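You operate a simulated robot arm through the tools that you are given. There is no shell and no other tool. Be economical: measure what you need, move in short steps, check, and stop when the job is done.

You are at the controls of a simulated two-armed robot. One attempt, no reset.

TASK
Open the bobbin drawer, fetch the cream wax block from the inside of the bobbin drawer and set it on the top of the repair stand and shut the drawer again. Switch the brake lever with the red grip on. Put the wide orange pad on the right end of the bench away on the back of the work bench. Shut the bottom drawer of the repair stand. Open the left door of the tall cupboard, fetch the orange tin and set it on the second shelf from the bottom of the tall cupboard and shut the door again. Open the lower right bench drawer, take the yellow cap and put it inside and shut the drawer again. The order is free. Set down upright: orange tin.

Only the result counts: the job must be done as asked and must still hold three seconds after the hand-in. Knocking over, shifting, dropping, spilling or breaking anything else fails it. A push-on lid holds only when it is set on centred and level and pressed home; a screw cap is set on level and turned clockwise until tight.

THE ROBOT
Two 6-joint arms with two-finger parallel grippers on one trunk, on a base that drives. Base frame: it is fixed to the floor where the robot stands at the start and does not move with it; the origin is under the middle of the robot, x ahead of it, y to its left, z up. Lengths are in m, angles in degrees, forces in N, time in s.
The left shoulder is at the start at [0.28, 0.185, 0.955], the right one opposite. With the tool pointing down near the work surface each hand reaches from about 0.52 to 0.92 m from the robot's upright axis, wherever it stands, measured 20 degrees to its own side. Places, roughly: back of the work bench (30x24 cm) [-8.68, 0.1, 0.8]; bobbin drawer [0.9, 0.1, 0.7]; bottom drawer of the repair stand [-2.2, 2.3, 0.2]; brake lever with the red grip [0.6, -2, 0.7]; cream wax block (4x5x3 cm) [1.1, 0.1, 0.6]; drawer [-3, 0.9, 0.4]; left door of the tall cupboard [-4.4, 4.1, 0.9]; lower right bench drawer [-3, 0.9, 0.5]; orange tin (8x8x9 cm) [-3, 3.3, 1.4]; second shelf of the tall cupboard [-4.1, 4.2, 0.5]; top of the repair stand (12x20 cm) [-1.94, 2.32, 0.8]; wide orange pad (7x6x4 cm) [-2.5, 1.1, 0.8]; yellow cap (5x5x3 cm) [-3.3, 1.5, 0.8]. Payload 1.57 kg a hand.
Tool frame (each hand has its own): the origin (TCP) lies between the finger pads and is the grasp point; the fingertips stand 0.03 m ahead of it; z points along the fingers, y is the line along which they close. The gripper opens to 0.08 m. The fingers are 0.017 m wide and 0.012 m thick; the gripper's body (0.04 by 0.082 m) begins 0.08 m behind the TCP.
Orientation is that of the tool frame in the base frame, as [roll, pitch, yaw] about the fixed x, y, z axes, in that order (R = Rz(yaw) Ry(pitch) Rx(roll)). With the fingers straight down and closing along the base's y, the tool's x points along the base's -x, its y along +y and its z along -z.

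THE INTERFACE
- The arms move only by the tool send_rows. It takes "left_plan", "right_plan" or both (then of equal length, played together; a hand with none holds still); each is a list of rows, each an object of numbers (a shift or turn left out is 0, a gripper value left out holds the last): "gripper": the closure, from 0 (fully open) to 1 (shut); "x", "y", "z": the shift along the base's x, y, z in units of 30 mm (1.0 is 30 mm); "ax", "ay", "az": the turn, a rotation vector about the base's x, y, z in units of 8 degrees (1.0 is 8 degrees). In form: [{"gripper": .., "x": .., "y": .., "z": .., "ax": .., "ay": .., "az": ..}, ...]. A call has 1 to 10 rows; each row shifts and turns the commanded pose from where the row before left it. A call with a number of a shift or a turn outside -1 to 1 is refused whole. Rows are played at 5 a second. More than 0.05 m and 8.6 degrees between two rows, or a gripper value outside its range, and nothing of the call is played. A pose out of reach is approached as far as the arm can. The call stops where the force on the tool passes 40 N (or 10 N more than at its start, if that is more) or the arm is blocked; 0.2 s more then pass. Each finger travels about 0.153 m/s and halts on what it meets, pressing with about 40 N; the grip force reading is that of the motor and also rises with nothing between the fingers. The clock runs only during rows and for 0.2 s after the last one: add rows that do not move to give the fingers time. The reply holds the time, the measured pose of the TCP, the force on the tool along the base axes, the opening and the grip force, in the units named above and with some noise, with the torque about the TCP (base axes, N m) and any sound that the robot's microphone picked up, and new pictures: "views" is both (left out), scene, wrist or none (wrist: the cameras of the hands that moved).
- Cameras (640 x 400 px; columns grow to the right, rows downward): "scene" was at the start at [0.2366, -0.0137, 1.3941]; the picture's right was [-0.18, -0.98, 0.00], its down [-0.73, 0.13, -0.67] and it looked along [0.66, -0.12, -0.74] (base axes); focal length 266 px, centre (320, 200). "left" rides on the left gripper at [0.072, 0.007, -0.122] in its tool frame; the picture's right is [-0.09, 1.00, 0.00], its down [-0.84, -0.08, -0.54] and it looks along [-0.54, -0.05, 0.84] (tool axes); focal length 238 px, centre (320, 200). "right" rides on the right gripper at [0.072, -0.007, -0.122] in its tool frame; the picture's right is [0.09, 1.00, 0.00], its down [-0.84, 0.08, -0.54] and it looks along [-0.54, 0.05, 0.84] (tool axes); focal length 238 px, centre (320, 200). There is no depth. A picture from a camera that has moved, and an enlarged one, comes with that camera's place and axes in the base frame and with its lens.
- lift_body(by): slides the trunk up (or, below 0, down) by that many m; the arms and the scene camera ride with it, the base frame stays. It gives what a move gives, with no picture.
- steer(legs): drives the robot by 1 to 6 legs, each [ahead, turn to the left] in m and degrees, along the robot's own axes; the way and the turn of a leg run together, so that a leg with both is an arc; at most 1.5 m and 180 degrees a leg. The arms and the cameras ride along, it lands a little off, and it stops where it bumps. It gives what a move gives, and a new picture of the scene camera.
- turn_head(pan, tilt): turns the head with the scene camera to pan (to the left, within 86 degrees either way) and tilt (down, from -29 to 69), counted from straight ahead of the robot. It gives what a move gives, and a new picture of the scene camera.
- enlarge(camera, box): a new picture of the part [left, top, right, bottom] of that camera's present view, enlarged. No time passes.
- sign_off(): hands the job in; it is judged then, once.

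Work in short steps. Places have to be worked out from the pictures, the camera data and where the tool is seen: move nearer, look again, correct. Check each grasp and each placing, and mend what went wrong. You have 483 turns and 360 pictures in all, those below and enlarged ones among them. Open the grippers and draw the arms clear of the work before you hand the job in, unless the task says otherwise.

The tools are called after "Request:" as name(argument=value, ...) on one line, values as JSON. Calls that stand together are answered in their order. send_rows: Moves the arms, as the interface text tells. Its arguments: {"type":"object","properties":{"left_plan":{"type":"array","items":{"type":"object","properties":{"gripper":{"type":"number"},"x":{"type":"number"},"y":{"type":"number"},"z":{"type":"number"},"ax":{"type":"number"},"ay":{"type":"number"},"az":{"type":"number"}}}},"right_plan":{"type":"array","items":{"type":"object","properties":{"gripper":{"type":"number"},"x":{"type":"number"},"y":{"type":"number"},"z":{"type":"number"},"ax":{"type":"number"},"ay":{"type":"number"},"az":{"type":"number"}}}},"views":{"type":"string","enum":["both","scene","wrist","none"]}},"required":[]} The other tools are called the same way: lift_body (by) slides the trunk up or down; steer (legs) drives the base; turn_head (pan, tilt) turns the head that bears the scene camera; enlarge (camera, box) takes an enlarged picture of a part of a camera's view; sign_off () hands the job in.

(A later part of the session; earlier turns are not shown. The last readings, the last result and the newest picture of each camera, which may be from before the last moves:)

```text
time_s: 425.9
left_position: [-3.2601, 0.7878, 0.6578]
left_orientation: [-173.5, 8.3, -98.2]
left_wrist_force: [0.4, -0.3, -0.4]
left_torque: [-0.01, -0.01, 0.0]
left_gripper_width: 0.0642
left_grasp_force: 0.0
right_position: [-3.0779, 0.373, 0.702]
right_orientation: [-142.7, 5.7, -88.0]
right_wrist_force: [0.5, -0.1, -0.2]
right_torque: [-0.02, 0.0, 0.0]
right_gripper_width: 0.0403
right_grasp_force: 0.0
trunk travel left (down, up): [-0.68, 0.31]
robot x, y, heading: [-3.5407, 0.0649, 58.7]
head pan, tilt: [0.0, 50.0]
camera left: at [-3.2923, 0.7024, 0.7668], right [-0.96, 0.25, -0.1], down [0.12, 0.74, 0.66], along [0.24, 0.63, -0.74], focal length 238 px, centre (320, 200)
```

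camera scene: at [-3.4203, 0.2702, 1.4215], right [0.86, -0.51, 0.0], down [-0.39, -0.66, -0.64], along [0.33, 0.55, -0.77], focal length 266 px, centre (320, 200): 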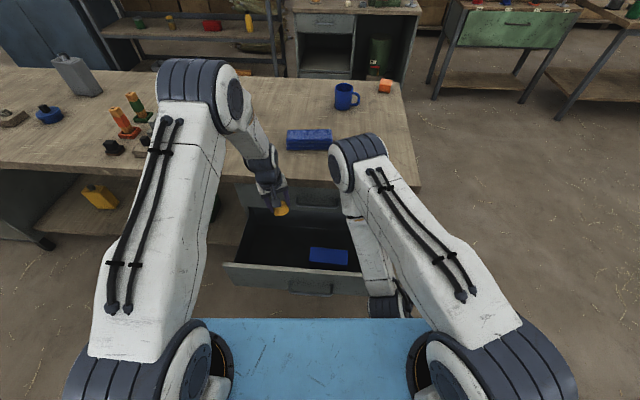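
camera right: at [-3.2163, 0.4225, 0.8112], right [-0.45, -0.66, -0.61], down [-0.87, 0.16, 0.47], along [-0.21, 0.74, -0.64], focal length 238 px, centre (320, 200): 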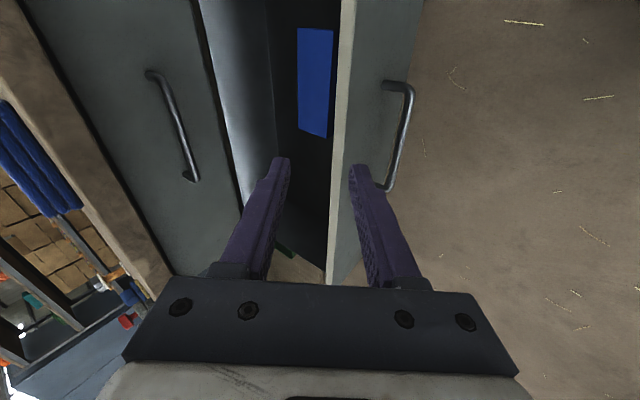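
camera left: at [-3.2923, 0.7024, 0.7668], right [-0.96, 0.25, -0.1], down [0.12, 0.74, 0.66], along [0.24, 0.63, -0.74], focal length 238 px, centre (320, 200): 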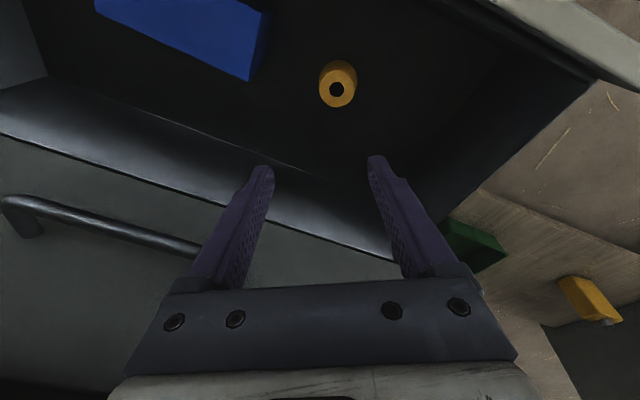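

The cap stands in the drawer. I raise the hand, back the robot 25 cm, and prepare to push the drawer front with the closed left hand.

Request:
send_rows(left_plan=[{"z": 1}, {"z": 1}, {"z": 1}, {"z": 1}, {"z": 1}, {"z": 1}, {"z": 1}, {"z": 1}, {"z": 0.5, "gripper": 1}], views="none")

Request:
steer(legs=[[-0.24, 0]])

```text
time_s: 427.9
left_position: [-3.2614, 0.7864, 0.9138]
left_orientation: [-173.6, 8.4, -98.2]
left_wrist_force: [-0.6, -0.4, -0.6]
left_torque: [0.04, 0.0, 0.02]
left_gripper_width: 0.0003
left_grasp_force: 21.4
right_position: [-3.0774, 0.3734, 0.702]
right_orientation: [-142.7, 5.7, -88.0]
right_wrist_force: [0.0, 0.5, 0.0]
right_torque: [0.0, -0.05, 0.01]
right_gripper_width: 0.04
right_grasp_force: 0.1
trunk travel left (down, up): [-0.68, 0.31]
robot x, y, heading: [-3.5426, 0.0659, 59.5]
head pan, tilt: [0.0, 50.0]
```

```text
time_s: 429.7
left_position: [-3.3839, 0.5773, 0.9136]
left_orientation: [-173.5, 8.4, -98.4]
left_wrist_force: [-0.4, 0.6, -0.2]
left_torque: [0.0, -0.01, 0.01]
left_gripper_width: 0.0002
left_grasp_force: 21.8
right_position: [-3.2032, 0.1624, 0.7034]
right_orientation: [-142.8, 5.7, -88.2]
right_wrist_force: [-1.2, -0.3, -1.2]
right_torque: [-0.01, -0.03, 0.02]
right_gripper_width: 0.0401
right_grasp_force: 0.0
trunk travel left (down, up): [-0.68, 0.31]
robot x, y, heading: [-3.6665, -0.1444, 58.9]
head pan, tilt: [0.0, 50.0]
camera scene: at [-3.5452, 0.0606, 1.4213], right [0.86, -0.52, 0.0], down [-0.4, -0.66, -0.64], along [0.33, 0.55, -0.77], focal length 266 px, centre (320, 200)
```

scene: 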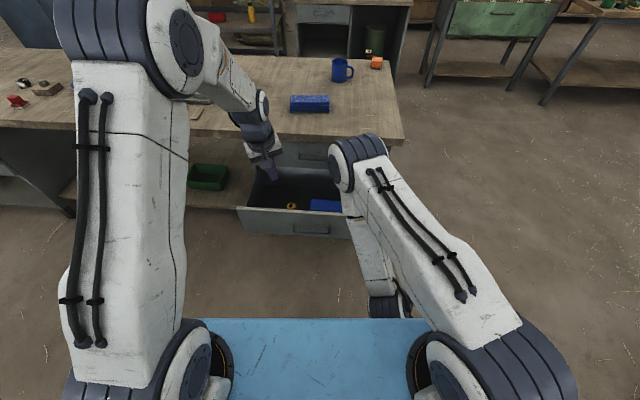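

Request:
send_rows(left_plan=[{"x": -0.4, "y": 0.3, "az": -0.78}, {"x": -0.4, "y": 0.3, "az": -0.78}, {"x": -0.4, "y": 0.3, "az": -0.78}, {"x": -0.4, "y": 0.3, "az": -0.78}, {"ax": 0.67, "ay": -0.436, "z": -0.9}, {"ax": 0.67, "ay": -0.436, "z": -0.9}, {"ax": 0.67, "ay": -0.436, "z": -0.9}, {"ax": 0.67, "ay": -0.436, "z": -0.9}, {"ax": 0.67, "ay": -0.436, "z": -0.9}, {"z": -1}], views="none")

Request:
send_rows(left_plan=[{"z": -1}, {"z": -1}, {"z": -1}, {"z": -1}, {"z": -1}, {"z": -1}, {"z": -1}], views="both")

```text
time_s: 431.9
left_position: [-3.4308, 0.6116, 0.7619]
left_orientation: [-172.5, 37.6, -123.4]
left_wrist_force: [-0.4, 0.4, -0.1]
left_torque: [0.02, 0.01, 0.02]
left_gripper_width: 0.0
left_grasp_force: 21.7
left hand out of reach, approached as far as the arm can: row 7
right_position: [-3.2027, 0.1629, 0.7034]
right_orientation: [-142.7, 5.7, -88.3]
right_wrist_force: [0.0, 0.6, -0.1]
right_torque: [-0.03, 0.01, 0.0]
right_gripper_width: 0.0399
right_grasp_force: 0.0
trunk travel left (down, up): [-0.68, 0.31]
robot x, y, heading: [-3.6665, -0.1481, 58.9]
head pan, tilt: [0.0, 50.0]
```

```text
time_s: 433.5
left_position: [-3.428, 0.6104, 0.5514]
left_orientation: [-172.4, 37.6, -123.3]
left_wrist_force: [0.6, 0.9, -0.5]
left_torque: [0.03, 0.01, -0.01]
left_gripper_width: 0.0
left_grasp_force: 21.5
right_position: [-3.2029, 0.162, 0.7019]
right_orientation: [-142.7, 5.7, -88.2]
right_wrist_force: [-0.9, -0.5, -0.7]
right_torque: [-0.02, -0.02, -0.03]
right_gripper_width: 0.0399
right_grasp_force: 0.0
trunk travel left (down, up): [-0.68, 0.31]
robot x, y, heading: [-3.6697, -0.1413, 58.9]
head pan, tilt: [0.0, 50.0]
camera scene: at [-3.5454, 0.0603, 1.4215], right [0.86, -0.52, 0.0], down [-0.4, -0.66, -0.64], along [0.33, 0.55, -0.77], focal length 266 px, centre (320, 200)
camera left: at [-3.5174, 0.5148, 0.6032], right [-0.74, 0.67, -0.05], down [0.19, 0.27, 0.94], along [0.65, 0.69, -0.33], focal length 238 px, centre (320, 200)
```

scene: 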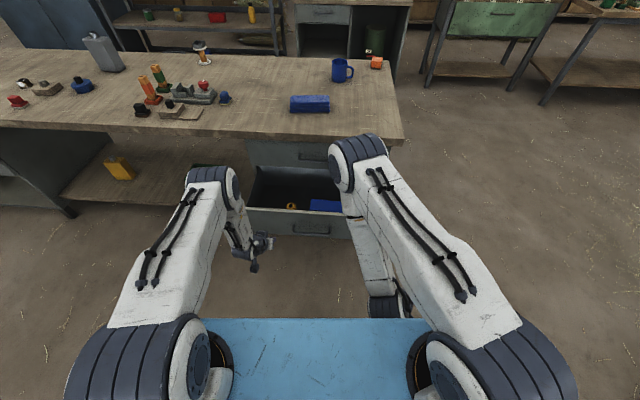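
left: 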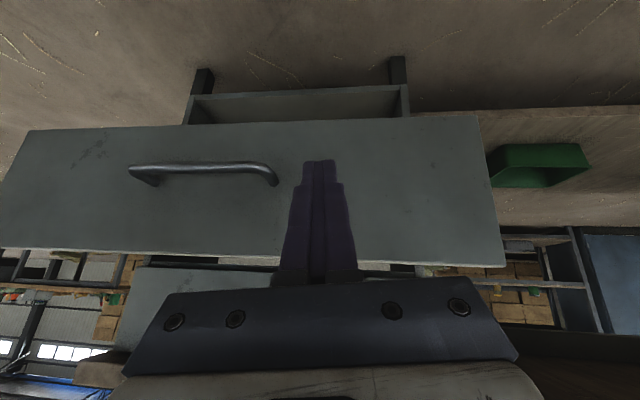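

Well placed beside the handle. I drive forward 20 cm to push the drawer most of the way.

Request:
steer(legs=[[0.2, 0]])

Request:
send_rows(left_plan=[{"x": 0.4, "y": 0.56}, {"x": 0.4, "y": 0.56}, {"x": 0.4, "y": 0.56}], views="wrist")

```text
time_s: 435.1
left_position: [-3.3229, 0.7841, 0.5516]
left_orientation: [-172.5, 37.6, -123.5]
left_wrist_force: [0.1, 0.1, 0.1]
left_torque: [0.01, -0.03, -0.02]
left_gripper_width: 0.0
left_grasp_force: 21.3
right_position: [-3.0995, 0.3356, 0.7023]
right_orientation: [-142.7, 5.7, -88.4]
right_wrist_force: [0.3, -0.3, 0.5]
right_torque: [0.0, -0.02, 0.03]
right_gripper_width: 0.0401
right_grasp_force: 0.0
trunk travel left (down, up): [-0.68, 0.31]
robot x, y, heading: [-3.5612, 0.0294, 58.8]
head pan, tilt: [0.0, 50.0]
camera scene: at [-3.4408, 0.2333, 1.4215], right [0.86, -0.52, 0.0], down [-0.4, -0.66, -0.64], along [0.33, 0.55, -0.77], focal length 266 px, centre (320, 200)
```

scene: 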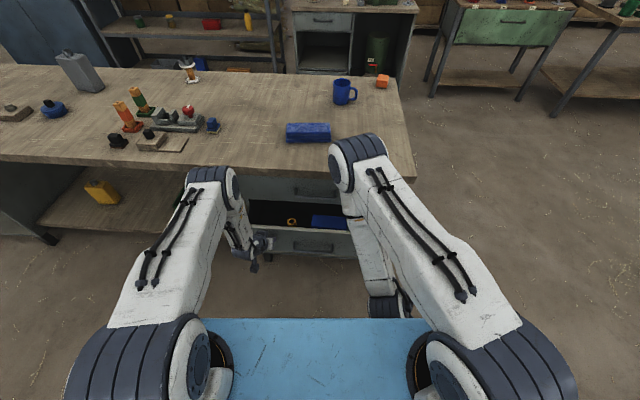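

```text
time_s: 435.9
left_position: [-3.2862, 0.8341, 0.5516]
left_orientation: [-172.5, 37.6, -123.4]
left_wrist_force: [0.0, 1.2, 0.0]
left_torque: [0.02, 0.0, 0.02]
left_gripper_width: 0.0002
left_grasp_force: 21.4
right_position: [-3.0979, 0.3349, 0.7033]
right_orientation: [-142.7, 5.8, -88.2]
right_wrist_force: [-0.7, -0.1, 0.3]
right_torque: [-0.01, 0.02, 0.01]
right_gripper_width: 0.0397
right_grasp_force: 0.1
trunk travel left (down, up): [-0.68, 0.31]
robot x, y, heading: [-3.565, 0.0323, 58.6]
head pan, tilt: [0.0, 50.0]
camera left: at [-3.3758, 0.738, 0.6027], right [-0.74, 0.67, -0.05], down [0.19, 0.27, 0.94], along [0.65, 0.69, -0.33], focal length 238 px, centre (320, 200)
```

left: 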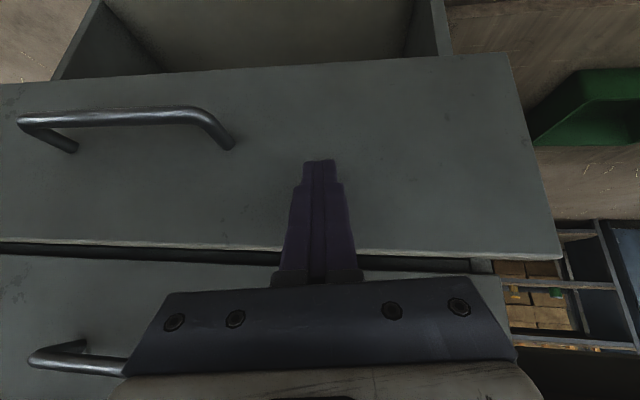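

Request:
send_rows(left_plan=[{"x": 0.4, "y": 0.56}, {"x": 0.4, "y": 0.56}, {"x": 0.3, "y": 0.42}, {"x": 0.2, "y": 0.28}, {"x": 0.2, "y": 0.28}, {"x": 0.2, "y": 0.28}, {"x": 0.2, "y": 0.28}, {"x": 0.2, "y": 0.28}], views="wrist")

```text
time_s: 437.4
left_position: [-3.2436, 0.8957, 0.5459]
left_orientation: [-172.2, 36.8, -123.6]
left_wrist_force: [-0.4, -0.8, -0.3]
left_torque: [0.1, -0.06, 0.03]
left_gripper_width: 0.0
left_grasp_force: 20.8
left hand out of reach, approached as far as the arm can: row 6, 7
right_position: [-3.0998, 0.3346, 0.7031]
right_orientation: [-142.7, 5.8, -88.2]
right_wrist_force: [0.0, 0.0, 0.1]
right_torque: [0.01, 0.01, 0.02]
right_gripper_width: 0.0399
right_grasp_force: 0.0
trunk travel left (down, up): [-0.68, 0.31]
robot x, y, heading: [-3.5637, 0.0281, 59.0]
head pan, tilt: [0.0, 50.0]
stopped in row 7 (left hand): the force on the tool passed its limit at 107 N (the readings are from after the stop); the commanded pose is now the measured one
camera left: at [-3.3334, 0.8011, 0.5987], right [-0.74, 0.67, -0.05], down [0.19, 0.28, 0.94], along [0.65, 0.68, -0.34], focal length 238 px, centre (320, 200)
```

left: 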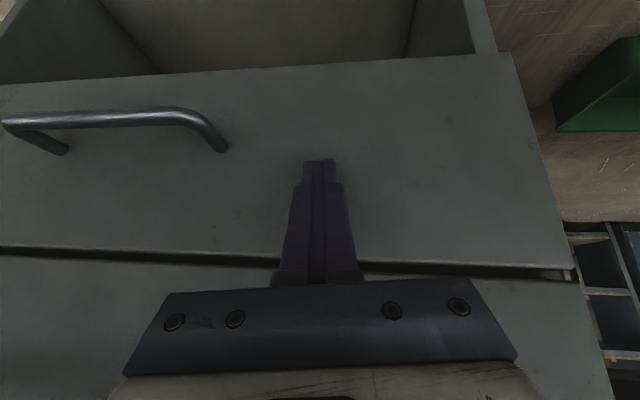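

It stopped hard. I retreat a bit and check the front from the head camera.

Request:
send_rows(left_plan=[{"x": -0.4, "y": -0.56}, {"x": -0.5, "y": -0.7}, {"x": -0.5, "y": -0.7}, {"x": -0.5, "y": -0.7}], views="wrist")

Request:
enlarge(camera="scene", box=[220, 140, 360, 280])

```text
time_s: 438.4
left_position: [-3.3013, 0.8178, 0.546]
left_orientation: [-172.4, 36.9, -123.7]
left_wrist_force: [-0.7, 0.4, 0.2]
left_torque: [-0.02, 0.01, 0.0]
left_gripper_width: 0.0
left_grasp_force: 21.3
right_position: [-3.0983, 0.3355, 0.7021]
right_orientation: [-142.8, 5.6, -88.2]
right_wrist_force: [-0.4, 0.8, -0.7]
right_torque: [-0.02, 0.01, 0.0]
right_gripper_width: 0.04
right_grasp_force: 0.1
trunk travel left (down, up): [-0.68, 0.31]
robot x, y, heading: [-3.562, 0.0318, 59.0]
head pan, tilt: [0.0, 50.0]
camera left: at [-3.3911, 0.7223, 0.599], right [-0.74, 0.67, -0.05], down [0.19, 0.28, 0.94], along [0.65, 0.68, -0.34], focal length 238 px, centre (320, 200)
```

left: 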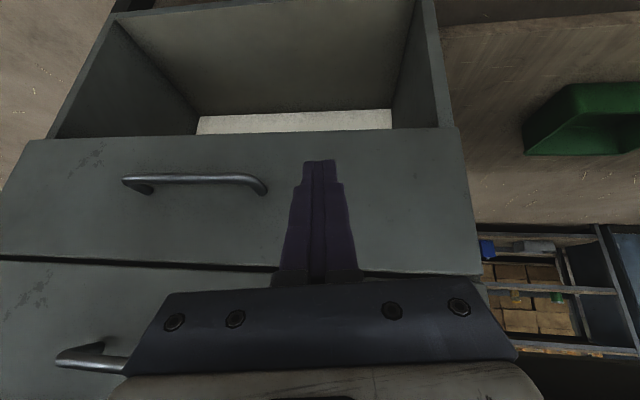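

```text
2.86 times, centred on (290, 210) of scene
camera zoom: at [-3.4411, 0.2334, 1.4214], right [0.86, -0.52, 0.0], down [-0.4, -0.66, -0.64], along [0.33, 0.55, -0.77], focal length 759 px, centre (406, 171)
```

zoom: 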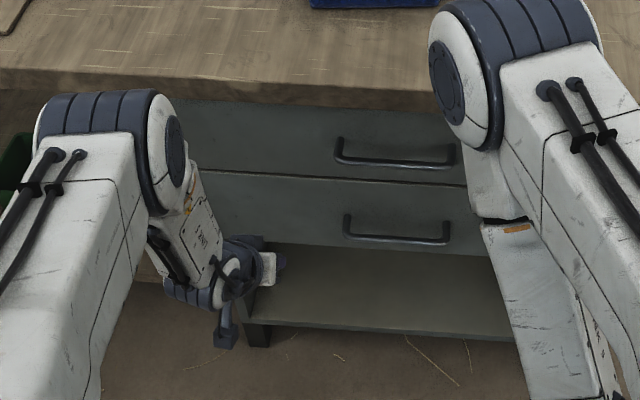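

The drawer is flush again. Now for the pad: I back off, raise the trunk and drive around to the bench's right end.

Request:
steer(legs=[[-0.12, 0]])

Request:
lift_body(by=0.3)

Request:
send_rows(left_plan=[{"z": 1, "gripper": 0.5}, {"z": 1}, {"z": 1}, {"z": 1}, {"z": 1}, {"z": 1}, {"z": 1}, {"z": 1}, {"z": 1}, {"z": 1}], views="none")

```text
time_s: 439.6
left_position: [-3.3657, 0.7145, 0.5453]
left_orientation: [-172.3, 36.8, -123.5]
left_wrist_force: [0.6, 0.8, -0.1]
left_torque: [0.02, 0.0, 0.0]
left_gripper_width: 0.0003
left_grasp_force: 21.6
right_position: [-3.1617, 0.2326, 0.7027]
right_orientation: [-142.7, 5.7, -88.1]
right_wrist_force: [-0.3, -1.2, 0.0]
right_torque: [0.05, 0.0, 0.01]
right_gripper_width: 0.04
right_grasp_force: 0.1
trunk travel left (down, up): [-0.68, 0.31]
robot x, y, heading: [-3.6243, -0.0734, 59.1]
head pan, tilt: [0.0, 50.0]
camera scene: at [-3.5036, 0.1302, 1.4213], right [0.86, -0.52, 0.0], down [-0.39, -0.66, -0.64], along [0.33, 0.55, -0.77], focal length 266 px, centre (320, 200)
```

scene: 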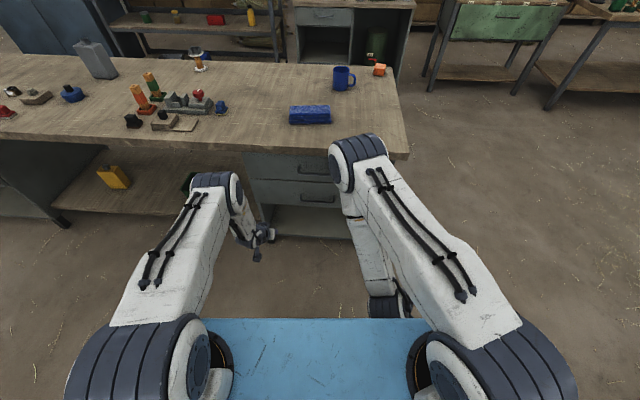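

```text
time_s: 442.6
left_position: [-3.3648, 0.7146, 0.8462]
left_orientation: [-172.3, 36.7, -123.5]
left_wrist_force: [-0.2, 0.6, -0.2]
left_torque: [0.0, 0.02, 0.02]
left_gripper_width: 0.0002
left_grasp_force: 21.5
right_position: [-3.1615, 0.2327, 1.002]
right_orientation: [-142.7, 5.6, -88.1]
right_wrist_force: [-0.1, -0.4, 0.6]
right_torque: [0.02, -0.01, 0.03]
right_gripper_width: 0.0399
right_grasp_force: 0.1
trunk travel left (down, up): [-0.98, 0.01]
robot x, y, heading: [-3.6275, -0.074, 59.2]
head pan, tilt: [0.0, 50.0]
```

```text
time_s: 444.9
left_position: [-3.3655, 0.7135, 1.1453]
left_orientation: [-172.3, 36.7, -123.4]
left_wrist_force: [0.4, -0.2, 0.6]
left_torque: [0.02, 0.01, 0.0]
left_gripper_width: 0.04
left_grasp_force: 0.1
right_position: [-3.1612, 0.2327, 1.0028]
right_orientation: [-142.6, 5.7, -88.0]
right_wrist_force: [-0.4, 1.0, -1.3]
right_torque: [0.0, 0.04, -0.01]
right_gripper_width: 0.0398
right_grasp_force: 0.1
trunk travel left (down, up): [-0.98, 0.01]
robot x, y, heading: [-3.6243, -0.0734, 59.2]
head pan, tilt: [0.0, 50.0]
```

Request:
steer(legs=[[0, -53.5], [0.98, 0], [0, 45], [0.98, 0], [0, 93]])

Request:
turn_head(pan=0, tilt=45)

```text
time_s: 463.0
left_position: [-2.7797, 1.0921, 1.1456]
left_orientation: [-172.2, 36.7, -39.1]
left_wrist_force: [-0.5, -0.7, 0.6]
left_torque: [-0.02, -0.01, 0.02]
left_gripper_width: 0.0403
left_grasp_force: 0.0
right_position: [-2.2804, 1.2478, 1.0018]
right_orientation: [-142.7, 5.6, -3.7]
right_wrist_force: [0.2, -0.4, 0.0]
right_torque: [-0.01, 0.01, 0.01]
right_gripper_width: 0.04
right_grasp_force: 0.1
trunk travel left (down, up): [-0.98, 0.01]
robot x, y, heading: [-2.0193, 0.7585, 143.3]
head pan, tilt: [0.0, 50.0]
camera scene: at [-2.2136, 0.8984, 1.7214], right [0.6, 0.8, 0.0], down [0.61, -0.46, -0.64], along [-0.52, 0.38, -0.77], focal length 266 px, centre (320, 200)
```

scene: 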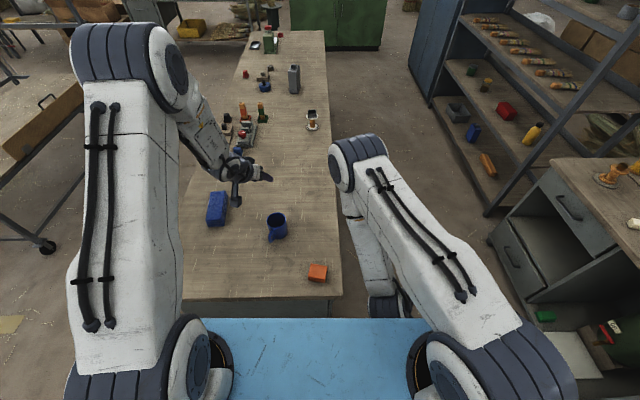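

```text
time_s: 463.7
left_position: [-2.7802, 1.0936, 1.1452]
left_orientation: [-172.3, 36.7, -39.2]
left_wrist_force: [-0.5, 0.7, -0.5]
left_torque: [0.03, -0.03, -0.02]
left_gripper_width: 0.0397
left_grasp_force: 0.1
right_position: [-2.2814, 1.2468, 1.0036]
right_orientation: [-142.6, 5.7, -3.8]
right_wrist_force: [0.7, 0.1, -0.8]
right_torque: [0.0, -0.01, 0.0]
right_gripper_width: 0.0398
right_grasp_force: 0.1
trunk travel left (down, up): [-0.98, 0.01]
robot x, y, heading: [-2.0214, 0.7547, 143.5]
head pan, tilt: [0.0, 45.0]
camera scene: at [-2.2171, 0.901, 1.7283], right [0.6, 0.8, 0.0], down [0.57, -0.42, -0.71], along [-0.57, 0.42, -0.71], focal length 266 px, centre (320, 200)
```

scene: 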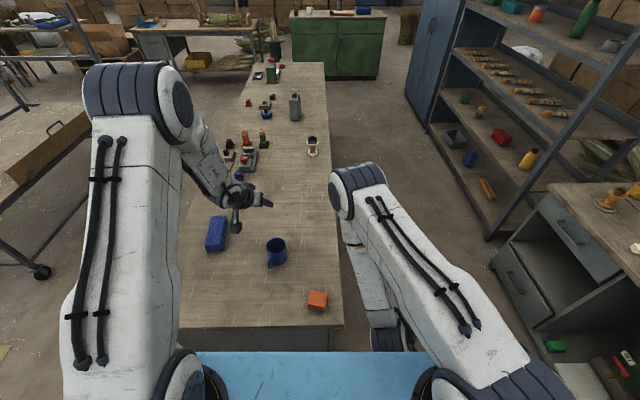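

Pad at (-2.554, 1.136). I turn 30° right so that it lies on the left hand's outer side, and look closely at it.

Request:
steer(legs=[[0, -30]])

Request:
turn_head(pan=25, tilt=50)

Request:
enlarge(camera="scene", box=[240, 180, 440, 340])

```text
time_s: 465.6
left_position: [-2.5132, 1.425, 1.1449]
left_orientation: [-172.3, 36.8, -68.9]
left_wrist_force: [-0.1, -0.7, -0.4]
left_torque: [0.0, 0.03, 0.0]
left_gripper_width: 0.0401
left_grasp_force: 0.1
right_position: [-2.0035, 1.3105, 1.0026]
right_orientation: [-142.7, 5.8, -33.6]
right_wrist_force: [-0.5, 0.4, 0.8]
right_torque: [-0.01, -0.01, 0.02]
right_gripper_width: 0.0401
right_grasp_force: 0.0
trunk travel left (down, up): [-0.98, 0.01]
robot x, y, heading: [-2.0237, 0.7568, 113.5]
head pan, tilt: [0.0, 45.0]
camera scene: at [-2.1194, 0.9784, 1.7283], right [0.92, 0.4, 0.0], down [0.28, -0.65, -0.71], along [-0.28, 0.65, -0.71], focal length 266 px, centre (320, 200)
```

scene: 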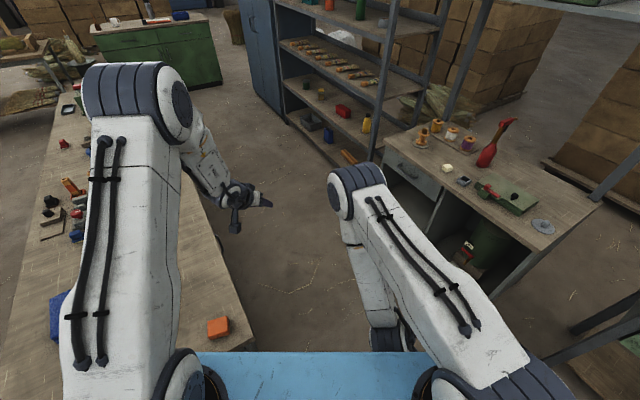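

```text
time_s: 466.4
left_position: [-2.5122, 1.4248, 1.1445]
left_orientation: [-172.3, 36.7, -69.0]
left_wrist_force: [-0.6, -0.3, 0.2]
left_torque: [0.03, -0.01, -0.03]
left_gripper_width: 0.04
left_grasp_force: 0.0
right_position: [-2.0025, 1.3111, 1.0035]
right_orientation: [-142.7, 5.7, -33.5]
right_wrist_force: [0.3, 0.1, -0.4]
right_torque: [-0.02, 0.01, -0.02]
right_gripper_width: 0.04
right_grasp_force: 0.1
trunk travel left (down, up): [-0.98, 0.01]
robot x, y, heading: [-2.0228, 0.7553, 113.4]
head pan, tilt: [25.0, 50.0]
camera scene: at [-2.1446, 0.9549, 1.7214], right [0.66, 0.75, 0.0], down [0.57, -0.51, -0.64], along [-0.48, 0.43, -0.77], focal length 266 px, centre (320, 200)
```

scene: 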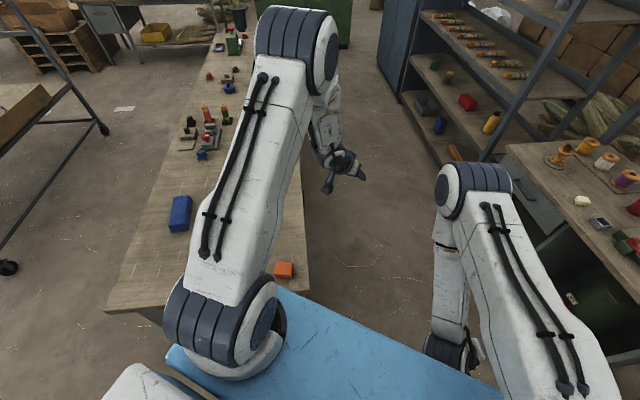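

```text
2.50 times, centred on (340, 260) of scene
camera zoom: at [-2.1446, 0.9549, 1.7214], right [0.66, 0.75, 0.0], down [0.57, -0.51, -0.64], along [-0.48, 0.43, -0.77], focal length 664 px, centre (270, 50)
```

zoom: 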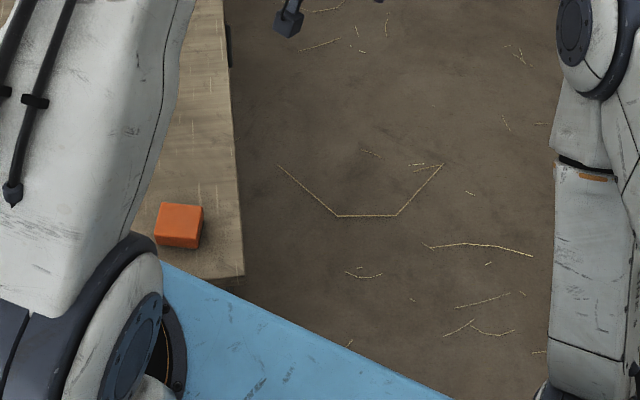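

The pad is too near the shoulder; I back up 15 cm, then bring the left hand vertical above it.

Request:
steer(legs=[[-0.15, 0]])

Request:
send_rows(left_plan=[{"ax": -0.86, "ay": -0.33, "gripper": 0}, {"ax": -0.86, "ay": -0.33}, {"ax": -0.86, "ay": -0.33}, {"ax": -0.86, "ay": -0.33}, {"ax": -0.86, "ay": -0.33}, {"x": -0.6, "y": -0.8, "az": 0.84}, {"x": -0.6, "y": -0.8, "az": 0.84}, {"x": -0.6, "y": -0.8, "az": 0.84}, {"x": -0.6, "y": -0.8, "az": 0.84}, {"x": -0.6, "y": -0.8, "az": 0.84}], views="wrist")

```text
time_s: 467.8
left_position: [-2.4529, 1.2877, 1.145]
left_orientation: [-172.3, 36.8, -69.0]
left_wrist_force: [0.9, 0.5, 0.7]
left_torque: [-0.01, -0.02, -0.01]
left_gripper_width: 0.04
left_grasp_force: 0.2
right_position: [-1.9441, 1.172, 1.0036]
right_orientation: [-142.7, 5.7, -33.7]
right_wrist_force: [-0.9, -0.3, 0.1]
right_torque: [-0.03, -0.01, -0.01]
right_gripper_width: 0.0398
right_grasp_force: 0.0
trunk travel left (down, up): [-0.98, 0.01]
robot x, y, heading: [-1.9604, 0.6208, 113.3]
head pan, tilt: [25.0, 50.0]
camera scene: at [-2.0849, 0.8165, 1.7214], right [0.66, 0.75, 0.0], down [0.57, -0.51, -0.64], along [-0.48, 0.43, -0.77], focal length 266 px, centre (320, 200)
```

scene: 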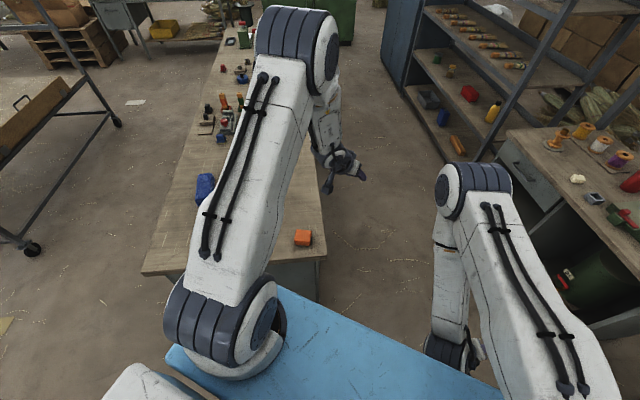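

```text
time_s: 470.0
left_position: [-2.5324, 1.1713, 1.145]
left_orientation: [-169.4, 8.5, -35.3]
left_wrist_force: [-0.4, -0.1, 0.2]
left_torque: [0.01, -0.01, -0.01]
left_gripper_width: 0.0799
left_grasp_force: 0.0
left hand out of reach, approached as far as the arm can: row 2, 3
right_position: [-1.9427, 1.1729, 1.0027]
right_orientation: [-142.6, 5.6, -33.7]
right_wrist_force: [0.6, -0.3, -0.6]
right_torque: [0.03, -0.05, 0.0]
right_gripper_width: 0.0399
right_grasp_force: 0.1
trunk travel left (down, up): [-0.98, 0.01]
robot x, y, heading: [-1.9636, 0.6189, 113.2]
head pan, tilt: [25.0, 50.0]
camera left: at [-2.4757, 1.0964, 1.2519], right [-0.66, -0.73, -0.17], down [-0.62, 0.41, 0.66], along [-0.42, 0.54, -0.73], focal length 238 px, centre (320, 200)
```

left: 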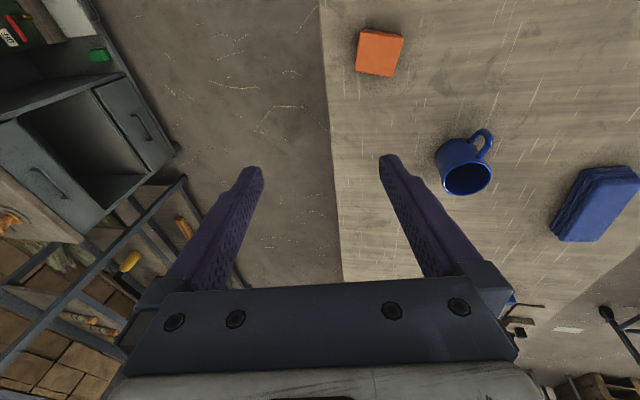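

Pad at (-2.546, 1.134), about 6 cm along the closing axis. I level the tool, centre over it and descend.

Request:
send_rows(left_plan=[{"x": -0.25, "y": -0.6, "ax": -0.85, "az": -0.37}, {"x": -0.25, "y": -0.6, "ax": -0.85, "az": -0.37}, {"z": -1}, {"z": -1}, {"z": -1}, {"z": -1}, {"z": -1}, {"z": -1}], views="wrist")

```text
time_s: 471.8
left_position: [-2.5475, 1.1349, 0.9641]
left_orientation: [179.9, 0.0, -42.2]
left_wrist_force: [0.1, 0.7, 0.2]
left_torque: [-0.02, -0.02, -0.02]
left_gripper_width: 0.0799
left_grasp_force: 0.1
right_position: [-1.9438, 1.1724, 1.0029]
right_orientation: [-142.6, 5.7, -33.6]
right_wrist_force: [0.1, 0.8, -1.3]
right_torque: [0.02, -0.01, 0.04]
right_gripper_width: 0.0401
right_grasp_force: 0.0
trunk travel left (down, up): [-0.98, 0.01]
robot x, y, heading: [-1.961, 0.6182, 113.2]
head pan, tilt: [25.0, 50.0]
camera left: at [-2.4977, 1.0818, 1.0872], right [-0.74, -0.68, 0.0], down [-0.57, 0.62, 0.54], along [-0.37, 0.4, -0.84], focal length 238 px, centre (320, 200)
```

left: 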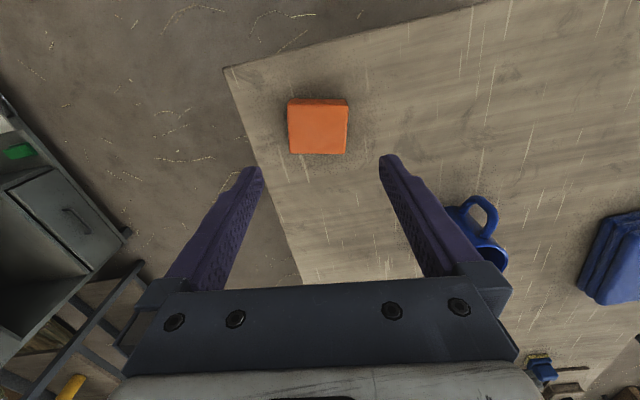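

Well aligned. Down to z≈0.84 and close.

Request:
send_rows(left_plan=[{"z": -1}, {"z": -1}, {"z": -1}, {"z": -0.8}, {"z": -0.3}, {"gripper": 0.25}, {"gripper": 0.5}, {"gripper": 0.5}], views="wrist")

```text
time_s: 473.6
left_position: [-2.5482, 1.1351, 0.8437]
left_orientation: [-180.0, 0.0, -42.3]
left_wrist_force: [0.4, 0.8, 1.9]
left_torque: [0.0, 0.0, -0.05]
left_gripper_width: 0.0626
left_grasp_force: 39.9
right_position: [-1.9417, 1.1727, 1.0033]
right_orientation: [-142.6, 5.7, -33.6]
right_wrist_force: [-0.1, -0.5, -0.2]
right_torque: [0.01, 0.02, -0.01]
right_gripper_width: 0.0399
right_grasp_force: 0.1
trunk travel left (down, up): [-0.98, 0.01]
robot x, y, heading: [-1.9623, 0.6193, 113.1]
head pan, tilt: [25.0, 50.0]
camera left: at [-2.498, 1.0829, 0.9652], right [-0.74, -0.68, 0.0], down [-0.57, 0.62, 0.54], along [-0.37, 0.4, -0.84], focal length 238 px, centre (320, 200)
```

left: 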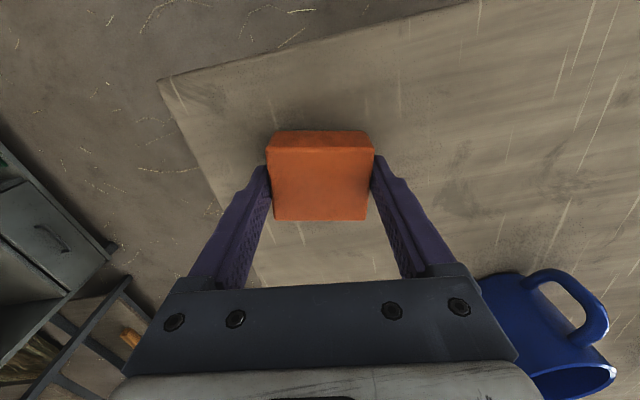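

Pad gripped. I lift it well clear and drive into the corridor, heading for the far work bench.

Request:
send_rows(left_plan=[{"z": 0.8}, {"z": 1}, {"z": 1}, {"z": 1}, {"z": 1}, {"z": 1}, {"z": 1}, {"z": 1}, {"z": 1}], views="none")

Request:
steer(legs=[[0, -32], [0.76, 0], [0, 63.5], [1.2, 0]])

Request:
turn_head(pan=0, tilt=20)

```text
time_s: 475.6
left_position: [-2.5478, 1.1353, 1.108]
left_orientation: [179.9, 0.0, -42.1]
left_wrist_force: [0.5, 0.7, -0.9]
left_torque: [0.0, 0.02, 0.03]
left_gripper_width: 0.062
left_grasp_force: 39.8
right_position: [-1.9433, 1.1728, 1.0031]
right_orientation: [-142.7, 5.6, -33.6]
right_wrist_force: [-0.1, -0.6, 0.1]
right_torque: [-0.02, -0.01, 0.03]
right_gripper_width: 0.0399
right_grasp_force: 0.0
trunk travel left (down, up): [-0.98, 0.01]
robot x, y, heading: [-1.9641, 0.6193, 113.5]
head pan, tilt: [25.0, 50.0]
```

```text
time_s: 489.9
left_position: [-3.6466, 2.1946, 1.1078]
left_orientation: [180.0, 0.0, -10.1]
left_wrist_force: [0.9, 0.2, -0.8]
left_torque: [0.03, 0.01, -0.03]
left_gripper_width: 0.0612
left_grasp_force: 39.9
right_position: [-3.1539, 2.5477, 1.0028]
right_orientation: [-142.6, 5.7, -1.5]
right_wrist_force: [-0.2, 0.3, -0.7]
right_torque: [0.02, -0.01, 0.0]
right_gripper_width: 0.0401
right_grasp_force: 0.2
trunk travel left (down, up): [-0.98, 0.01]
robot x, y, heading: [-2.8741, 2.0675, 145.3]
head pan, tilt: [25.0, 50.0]
camera scene: at [-3.0841, 2.1711, 1.7214], right [0.16, 0.99, 0.0], down [0.76, -0.13, -0.64], along [-0.63, 0.11, -0.77], focal length 266 px, centre (320, 200)
```

scene: 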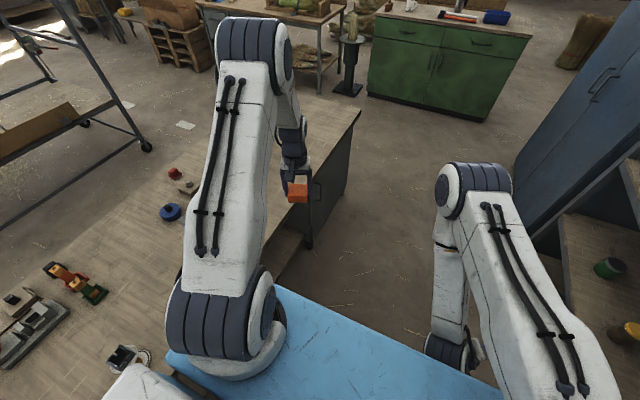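

```text
time_s: 490.8
left_position: [-3.6458, 2.1949, 1.1071]
left_orientation: [-179.9, 0.0, -10.1]
left_wrist_force: [-0.1, 0.1, -1.0]
left_torque: [0.01, 0.0, 0.0]
left_gripper_width: 0.0612
left_grasp_force: 39.2
right_position: [-3.1538, 2.5469, 1.0032]
right_orientation: [-142.6, 5.7, -1.4]
right_wrist_force: [0.1, -0.6, 0.5]
right_torque: [0.0, -0.02, -0.02]
right_gripper_width: 0.04
right_grasp_force: 0.1
trunk travel left (down, up): [-0.98, 0.01]
robot x, y, heading: [-2.8771, 2.0673, 145.5]
head pan, tilt: [0.0, 20.0]
camera scene: at [-3.085, 2.2111, 1.7669], right [0.57, 0.82, 0.0], down [0.28, -0.19, -0.94], along [-0.77, 0.53, -0.34], focal length 266 px, centre (320, 200)
```

scene: 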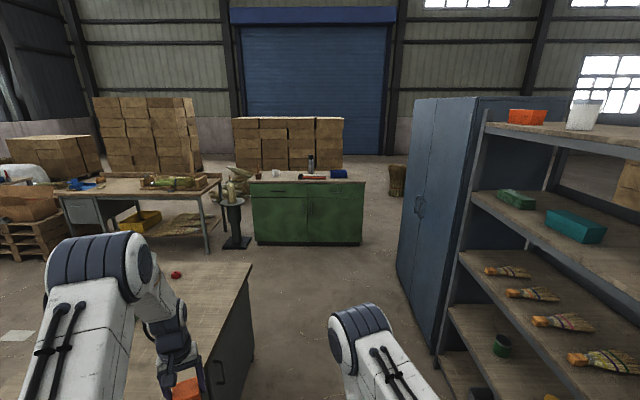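

The corridor ahead is clear; the cupboard stands on the right. I drive past the bench's far end and look left toward the work bench.

Request:
steer(legs=[[1.5, 0], [0.5, 0], [0, 60]])

Request:
turn_head(pan=10, tilt=20)

```text
time_s: 503.3
left_position: [-5.0022, 2.5603, 1.107]
left_orientation: [-180.0, 0.0, 50.6]
left_wrist_force: [0.3, -0.6, -1.5]
left_torque: [0.0, -0.01, 0.03]
left_gripper_width: 0.061
left_grasp_force: 40.3
right_position: [-5.0685, 3.1619, 1.0026]
right_orientation: [-142.7, 5.7, 59.3]
right_wrist_force: [-0.1, -0.5, 0.4]
right_torque: [-0.04, -0.02, 0.01]
right_gripper_width: 0.0398
right_grasp_force: 0.1
trunk travel left (down, up): [-0.98, 0.01]
robot x, y, heading: [-4.5104, 3.1702, -153.6]
head pan, tilt: [0.0, 20.0]
camera scene: at [-4.7416, 3.0581, 1.767], right [-0.44, 0.9, 0.0], down [0.31, 0.15, -0.94], along [-0.84, -0.42, -0.34], focal length 266 px, centre (320, 200)
```

scene: 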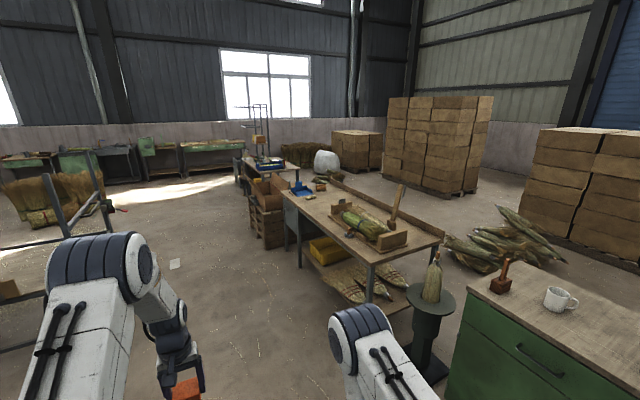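

```text
time_s: 504.1
left_position: [-5.0015, 2.5598, 1.1085]
left_orientation: [-179.9, 0.1, 50.6]
left_wrist_force: [-0.8, -0.7, -0.8]
left_torque: [0.0, 0.02, -0.03]
left_gripper_width: 0.0611
left_grasp_force: 39.5
right_position: [-5.0684, 3.1611, 1.0018]
right_orientation: [-142.6, 5.7, 59.4]
right_wrist_force: [-0.6, 0.3, 0.1]
right_torque: [-0.01, 0.01, -0.02]
right_gripper_width: 0.0402
right_grasp_force: 0.0
trunk travel left (down, up): [-0.98, 0.01]
robot x, y, heading: [-4.5126, 3.1695, -153.7]
head pan, tilt: [10.0, 20.0]
camera scene: at [-4.7332, 3.0444, 1.767], right [-0.59, 0.81, 0.0], down [0.28, 0.2, -0.94], along [-0.76, -0.56, -0.34], focal length 266 px, centre (320, 200)
```

scene: 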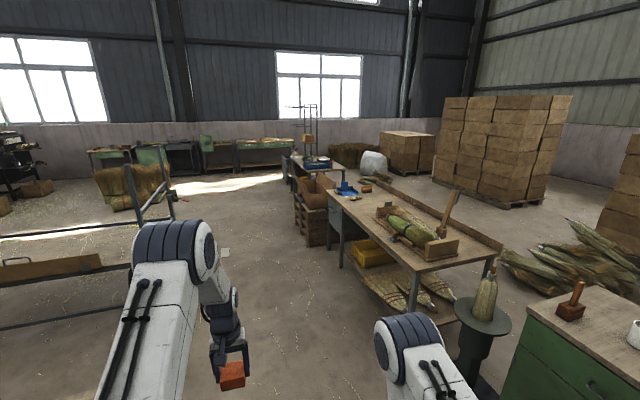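

The target lies on the far table beyond the near bench. I drive diagonally between cart and crates toward it.

Request:
steer(legs=[[0, 23.2], [1.5, 0], [1.3, 0]])

Request:
turn_head(pan=-15, tilt=25)

```text
time_s: 518.9
left_position: [-6.4504, 0.2189, 1.108]
left_orientation: [-179.9, 0.1, 76.5]
left_wrist_force: [-0.5, -0.1, -0.6]
left_torque: [-0.02, 0.01, -0.01]
left_gripper_width: 0.061
left_grasp_force: 39.9
right_position: [-6.7733, 0.7324, 1.0029]
right_orientation: [-142.6, 5.7, 85.0]
right_wrist_force: [0.3, -0.1, -0.2]
right_torque: [0.02, 0.0, 0.01]
right_gripper_width: 0.04
right_grasp_force: 0.0
trunk travel left (down, up): [-0.98, 0.01]
robot x, y, heading: [-6.2735, 0.9836, -127.7]
head pan, tilt: [10.0, 20.0]
camera scene: at [-6.4194, 0.7727, 1.767], right [-0.88, 0.47, 0.0], down [0.16, 0.3, -0.94], along [-0.44, -0.83, -0.34], focal length 266 px, centre (320, 200)
```

scene: 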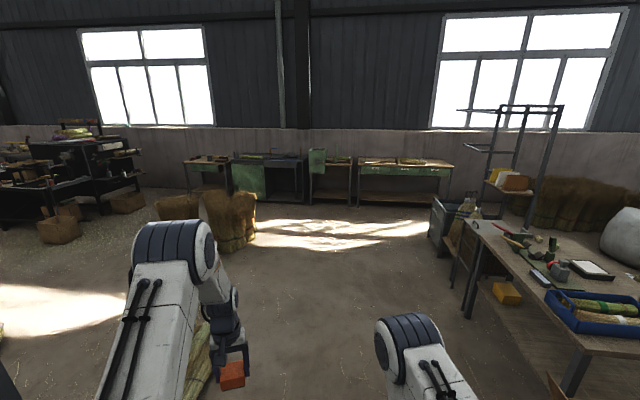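

```text
time_s: 519.8
left_position: [-6.4503, 0.2196, 1.1079]
left_orientation: [180.0, -0.1, 76.4]
left_wrist_force: [0.3, 0.4, -0.8]
left_torque: [-0.03, -0.01, -0.01]
left_gripper_width: 0.0611
left_grasp_force: 39.8
right_position: [-6.7731, 0.7331, 1.0032]
right_orientation: [-142.6, 5.7, 85.0]
right_wrist_force: [-0.4, 0.1, 0.5]
right_torque: [0.01, -0.03, -0.01]
right_gripper_width: 0.0401
right_grasp_force: 0.0
trunk travel left (down, up): [-0.98, 0.01]
robot x, y, heading: [-6.2787, 0.9795, -127.9]
head pan, tilt: [-15.0, 25.0]
camera scene: at [-6.4493, 0.7994, 1.7589], right [-0.6, 0.8, 0.0], down [0.34, 0.26, -0.91], along [-0.72, -0.55, -0.42], focal length 266 px, centre (320, 200)
```

scene: 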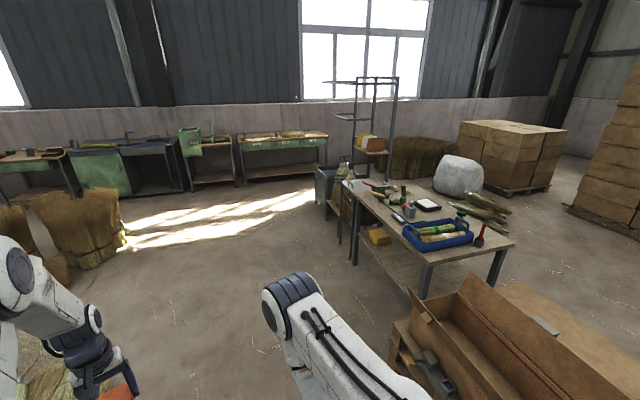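

Request:
enlarge(camera="scene", box=[330, 140, 530, 280])

```text
2.86 times, centred on (430, 210) of scene
camera zoom: at [-6.4493, 0.7994, 1.7589], right [-0.6, 0.8, 0.0], down [0.34, 0.26, -0.91], along [-0.72, -0.55, -0.42], focal length 759 px, centre (6, 171)
```

zoom: 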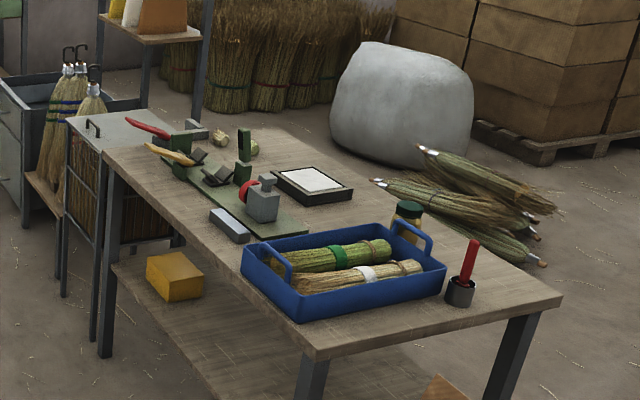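

The table is axis-aligned; its back-left region holds the target (-8.68, 0.10). I drive in front of it and face it.

Request:
steer(legs=[[0, -4.5], [1.4, 0], [0.53, 0], [0, -83]])

Request:
turn_head(pan=0, tilt=40)

```text
time_s: 533.4
left_position: [-8.3398, -0.2844, 1.1063]
left_orientation: [180.0, -0.1, -11.4]
left_wrist_force: [0.6, 0.4, -1.0]
left_torque: [-0.02, 0.01, -0.01]
left_gripper_width: 0.061
left_grasp_force: 39.9
right_position: [-7.8392, 0.0587, 1.0023]
right_orientation: [-142.6, 5.7, -2.8]
right_wrist_force: [0.2, -0.1, 0.4]
right_torque: [-0.04, 0.01, 0.02]
right_gripper_width: 0.04
right_grasp_force: 0.1
trunk travel left (down, up): [-0.98, 0.01]
robot x, y, heading: [-7.5708, -0.4306, 144.5]
head pan, tilt: [-15.0, 25.0]
camera scene: at [-7.7617, -0.2628, 1.7589], right [0.77, 0.63, 0.0], down [0.27, -0.33, -0.91], along [-0.57, 0.7, -0.42], focal length 266 px, centre (320, 200)
```

scene: 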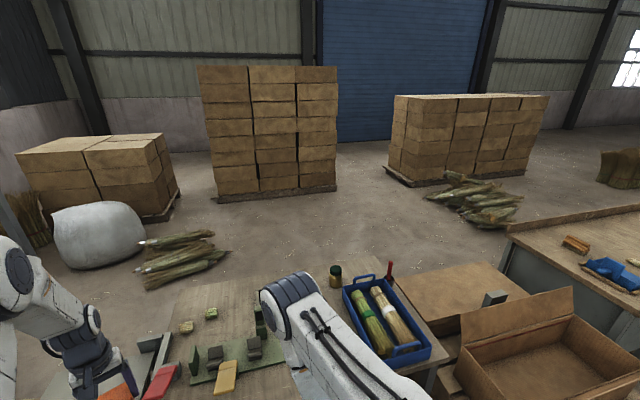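

```text
time_s: 534.1
left_position: [-8.3402, -0.2822, 1.1088]
left_orientation: [180.0, 0.0, -11.4]
left_wrist_force: [0.6, 0.1, -0.9]
left_torque: [0.01, 0.01, 0.0]
left_gripper_width: 0.061
left_grasp_force: 40.5
right_position: [-7.8403, 0.0591, 1.0026]
right_orientation: [-142.5, 5.7, -2.8]
right_wrist_force: [-0.9, -0.4, 0.2]
right_torque: [0.01, -0.01, 0.01]
right_gripper_width: 0.0399
right_grasp_force: 0.0
trunk travel left (down, up): [-0.98, 0.01]
robot x, y, heading: [-7.5704, -0.4252, 144.4]
head pan, tilt: [0.0, 40.0]
camera scene: at [-7.7724, -0.2844, 1.7356], right [0.59, 0.81, 0.0], down [0.52, -0.38, -0.77], along [-0.62, 0.45, -0.64], focal length 266 px, centre (320, 200)
```

scene: 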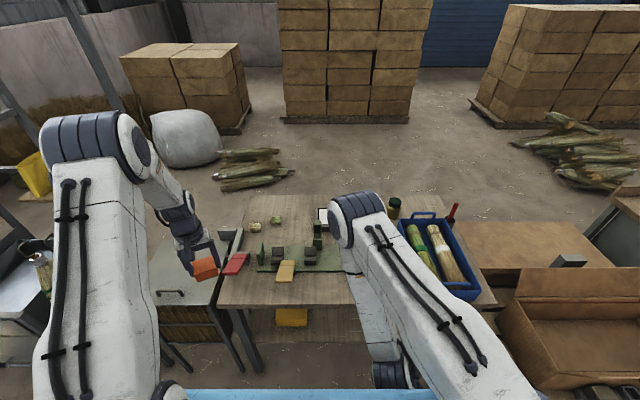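

Request:
enlarge(camera="scene", box=[215, 180, 345, 300])

```text
3.33 times, centred on (280, 240) of scene
camera zoom: at [-7.7724, -0.2844, 1.7356], right [0.59, 0.81, 0.0], down [0.52, -0.38, -0.77], along [-0.62, 0.45, -0.64], focal length 885 px, centre (453, 67)
```

zoom: 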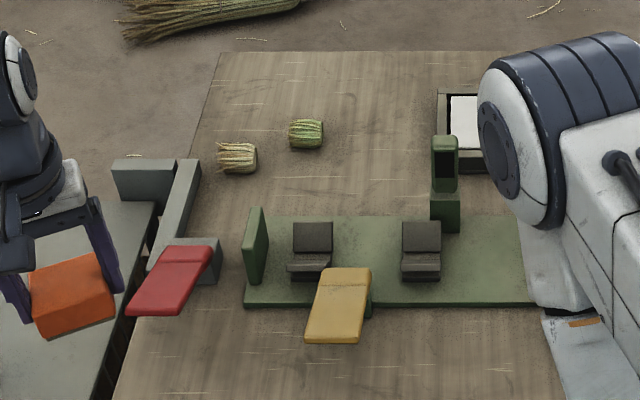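

There is free room behind the green fixture, right of the green spool. I raise the right hand, nose 30 cm forward and move the pad over (-8.62, 0.20).

Request:
send_rows(left_plan=[{"z": 0.5}, {"z": 0.5}, {}, {}, {}, {}, {}, {}, {}], right_plan=[{"z": 0.9}, {"z": 0.9}, {"z": 0.9}, {"z": 0.9}, {"z": 0.9}, {"z": 0.9}, {"z": 0.9}, {"z": 0.9}, {"z": 0.9}], views="none")

Request:
steer(legs=[[0.29, 0]])

```text
time_s: 536.1
left_position: [-8.3407, -0.2825, 1.1375]
left_orientation: [180.0, 0.0, -11.3]
left_wrist_force: [-0.5, -0.1, -0.6]
left_torque: [-0.03, -0.03, 0.04]
left_gripper_width: 0.0608
left_grasp_force: 40.0
right_position: [-7.9403, 0.0819, 1.1726]
right_orientation: [-142.6, 5.6, -2.9]
right_wrist_force: [0.6, -0.3, 0.0]
right_torque: [0.0, 0.01, -0.03]
right_gripper_width: 0.04
right_grasp_force: 0.0
right hand out of reach, approached as far as the arm can: row 1, 2, 3, 4, 5, 6, 7, 8, 9
trunk travel left (down, up): [-0.98, 0.01]
robot x, y, heading: [-7.5732, -0.4277, 144.1]
head pan, tilt: [0.0, 40.0]
```

```text
time_s: 538.2
left_position: [-8.5793, -0.1127, 1.1375]
left_orientation: [180.0, 0.0, -11.2]
left_wrist_force: [0.2, 0.6, -1.0]
left_torque: [0.01, -0.02, 0.02]
left_gripper_width: 0.061
left_grasp_force: 39.7
right_position: [-8.1799, 0.2525, 1.1723]
right_orientation: [-142.7, 5.6, -2.8]
right_wrist_force: [-0.4, 0.4, 0.0]
right_torque: [-0.02, 0.03, 0.02]
right_gripper_width: 0.0401
right_grasp_force: 0.0
trunk travel left (down, up): [-0.98, 0.01]
robot x, y, heading: [-7.8082, -0.2593, 144.3]
head pan, tilt: [0.0, 40.0]
camera scene: at [-8.0104, -0.1141, 1.7355], right [0.58, 0.81, 0.0], down [0.52, -0.37, -0.77], along [-0.62, 0.45, -0.64], focal length 266 px, centre (320, 200)
```

scene: 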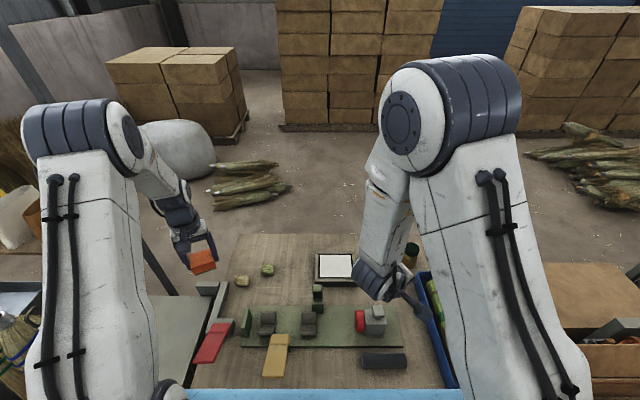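

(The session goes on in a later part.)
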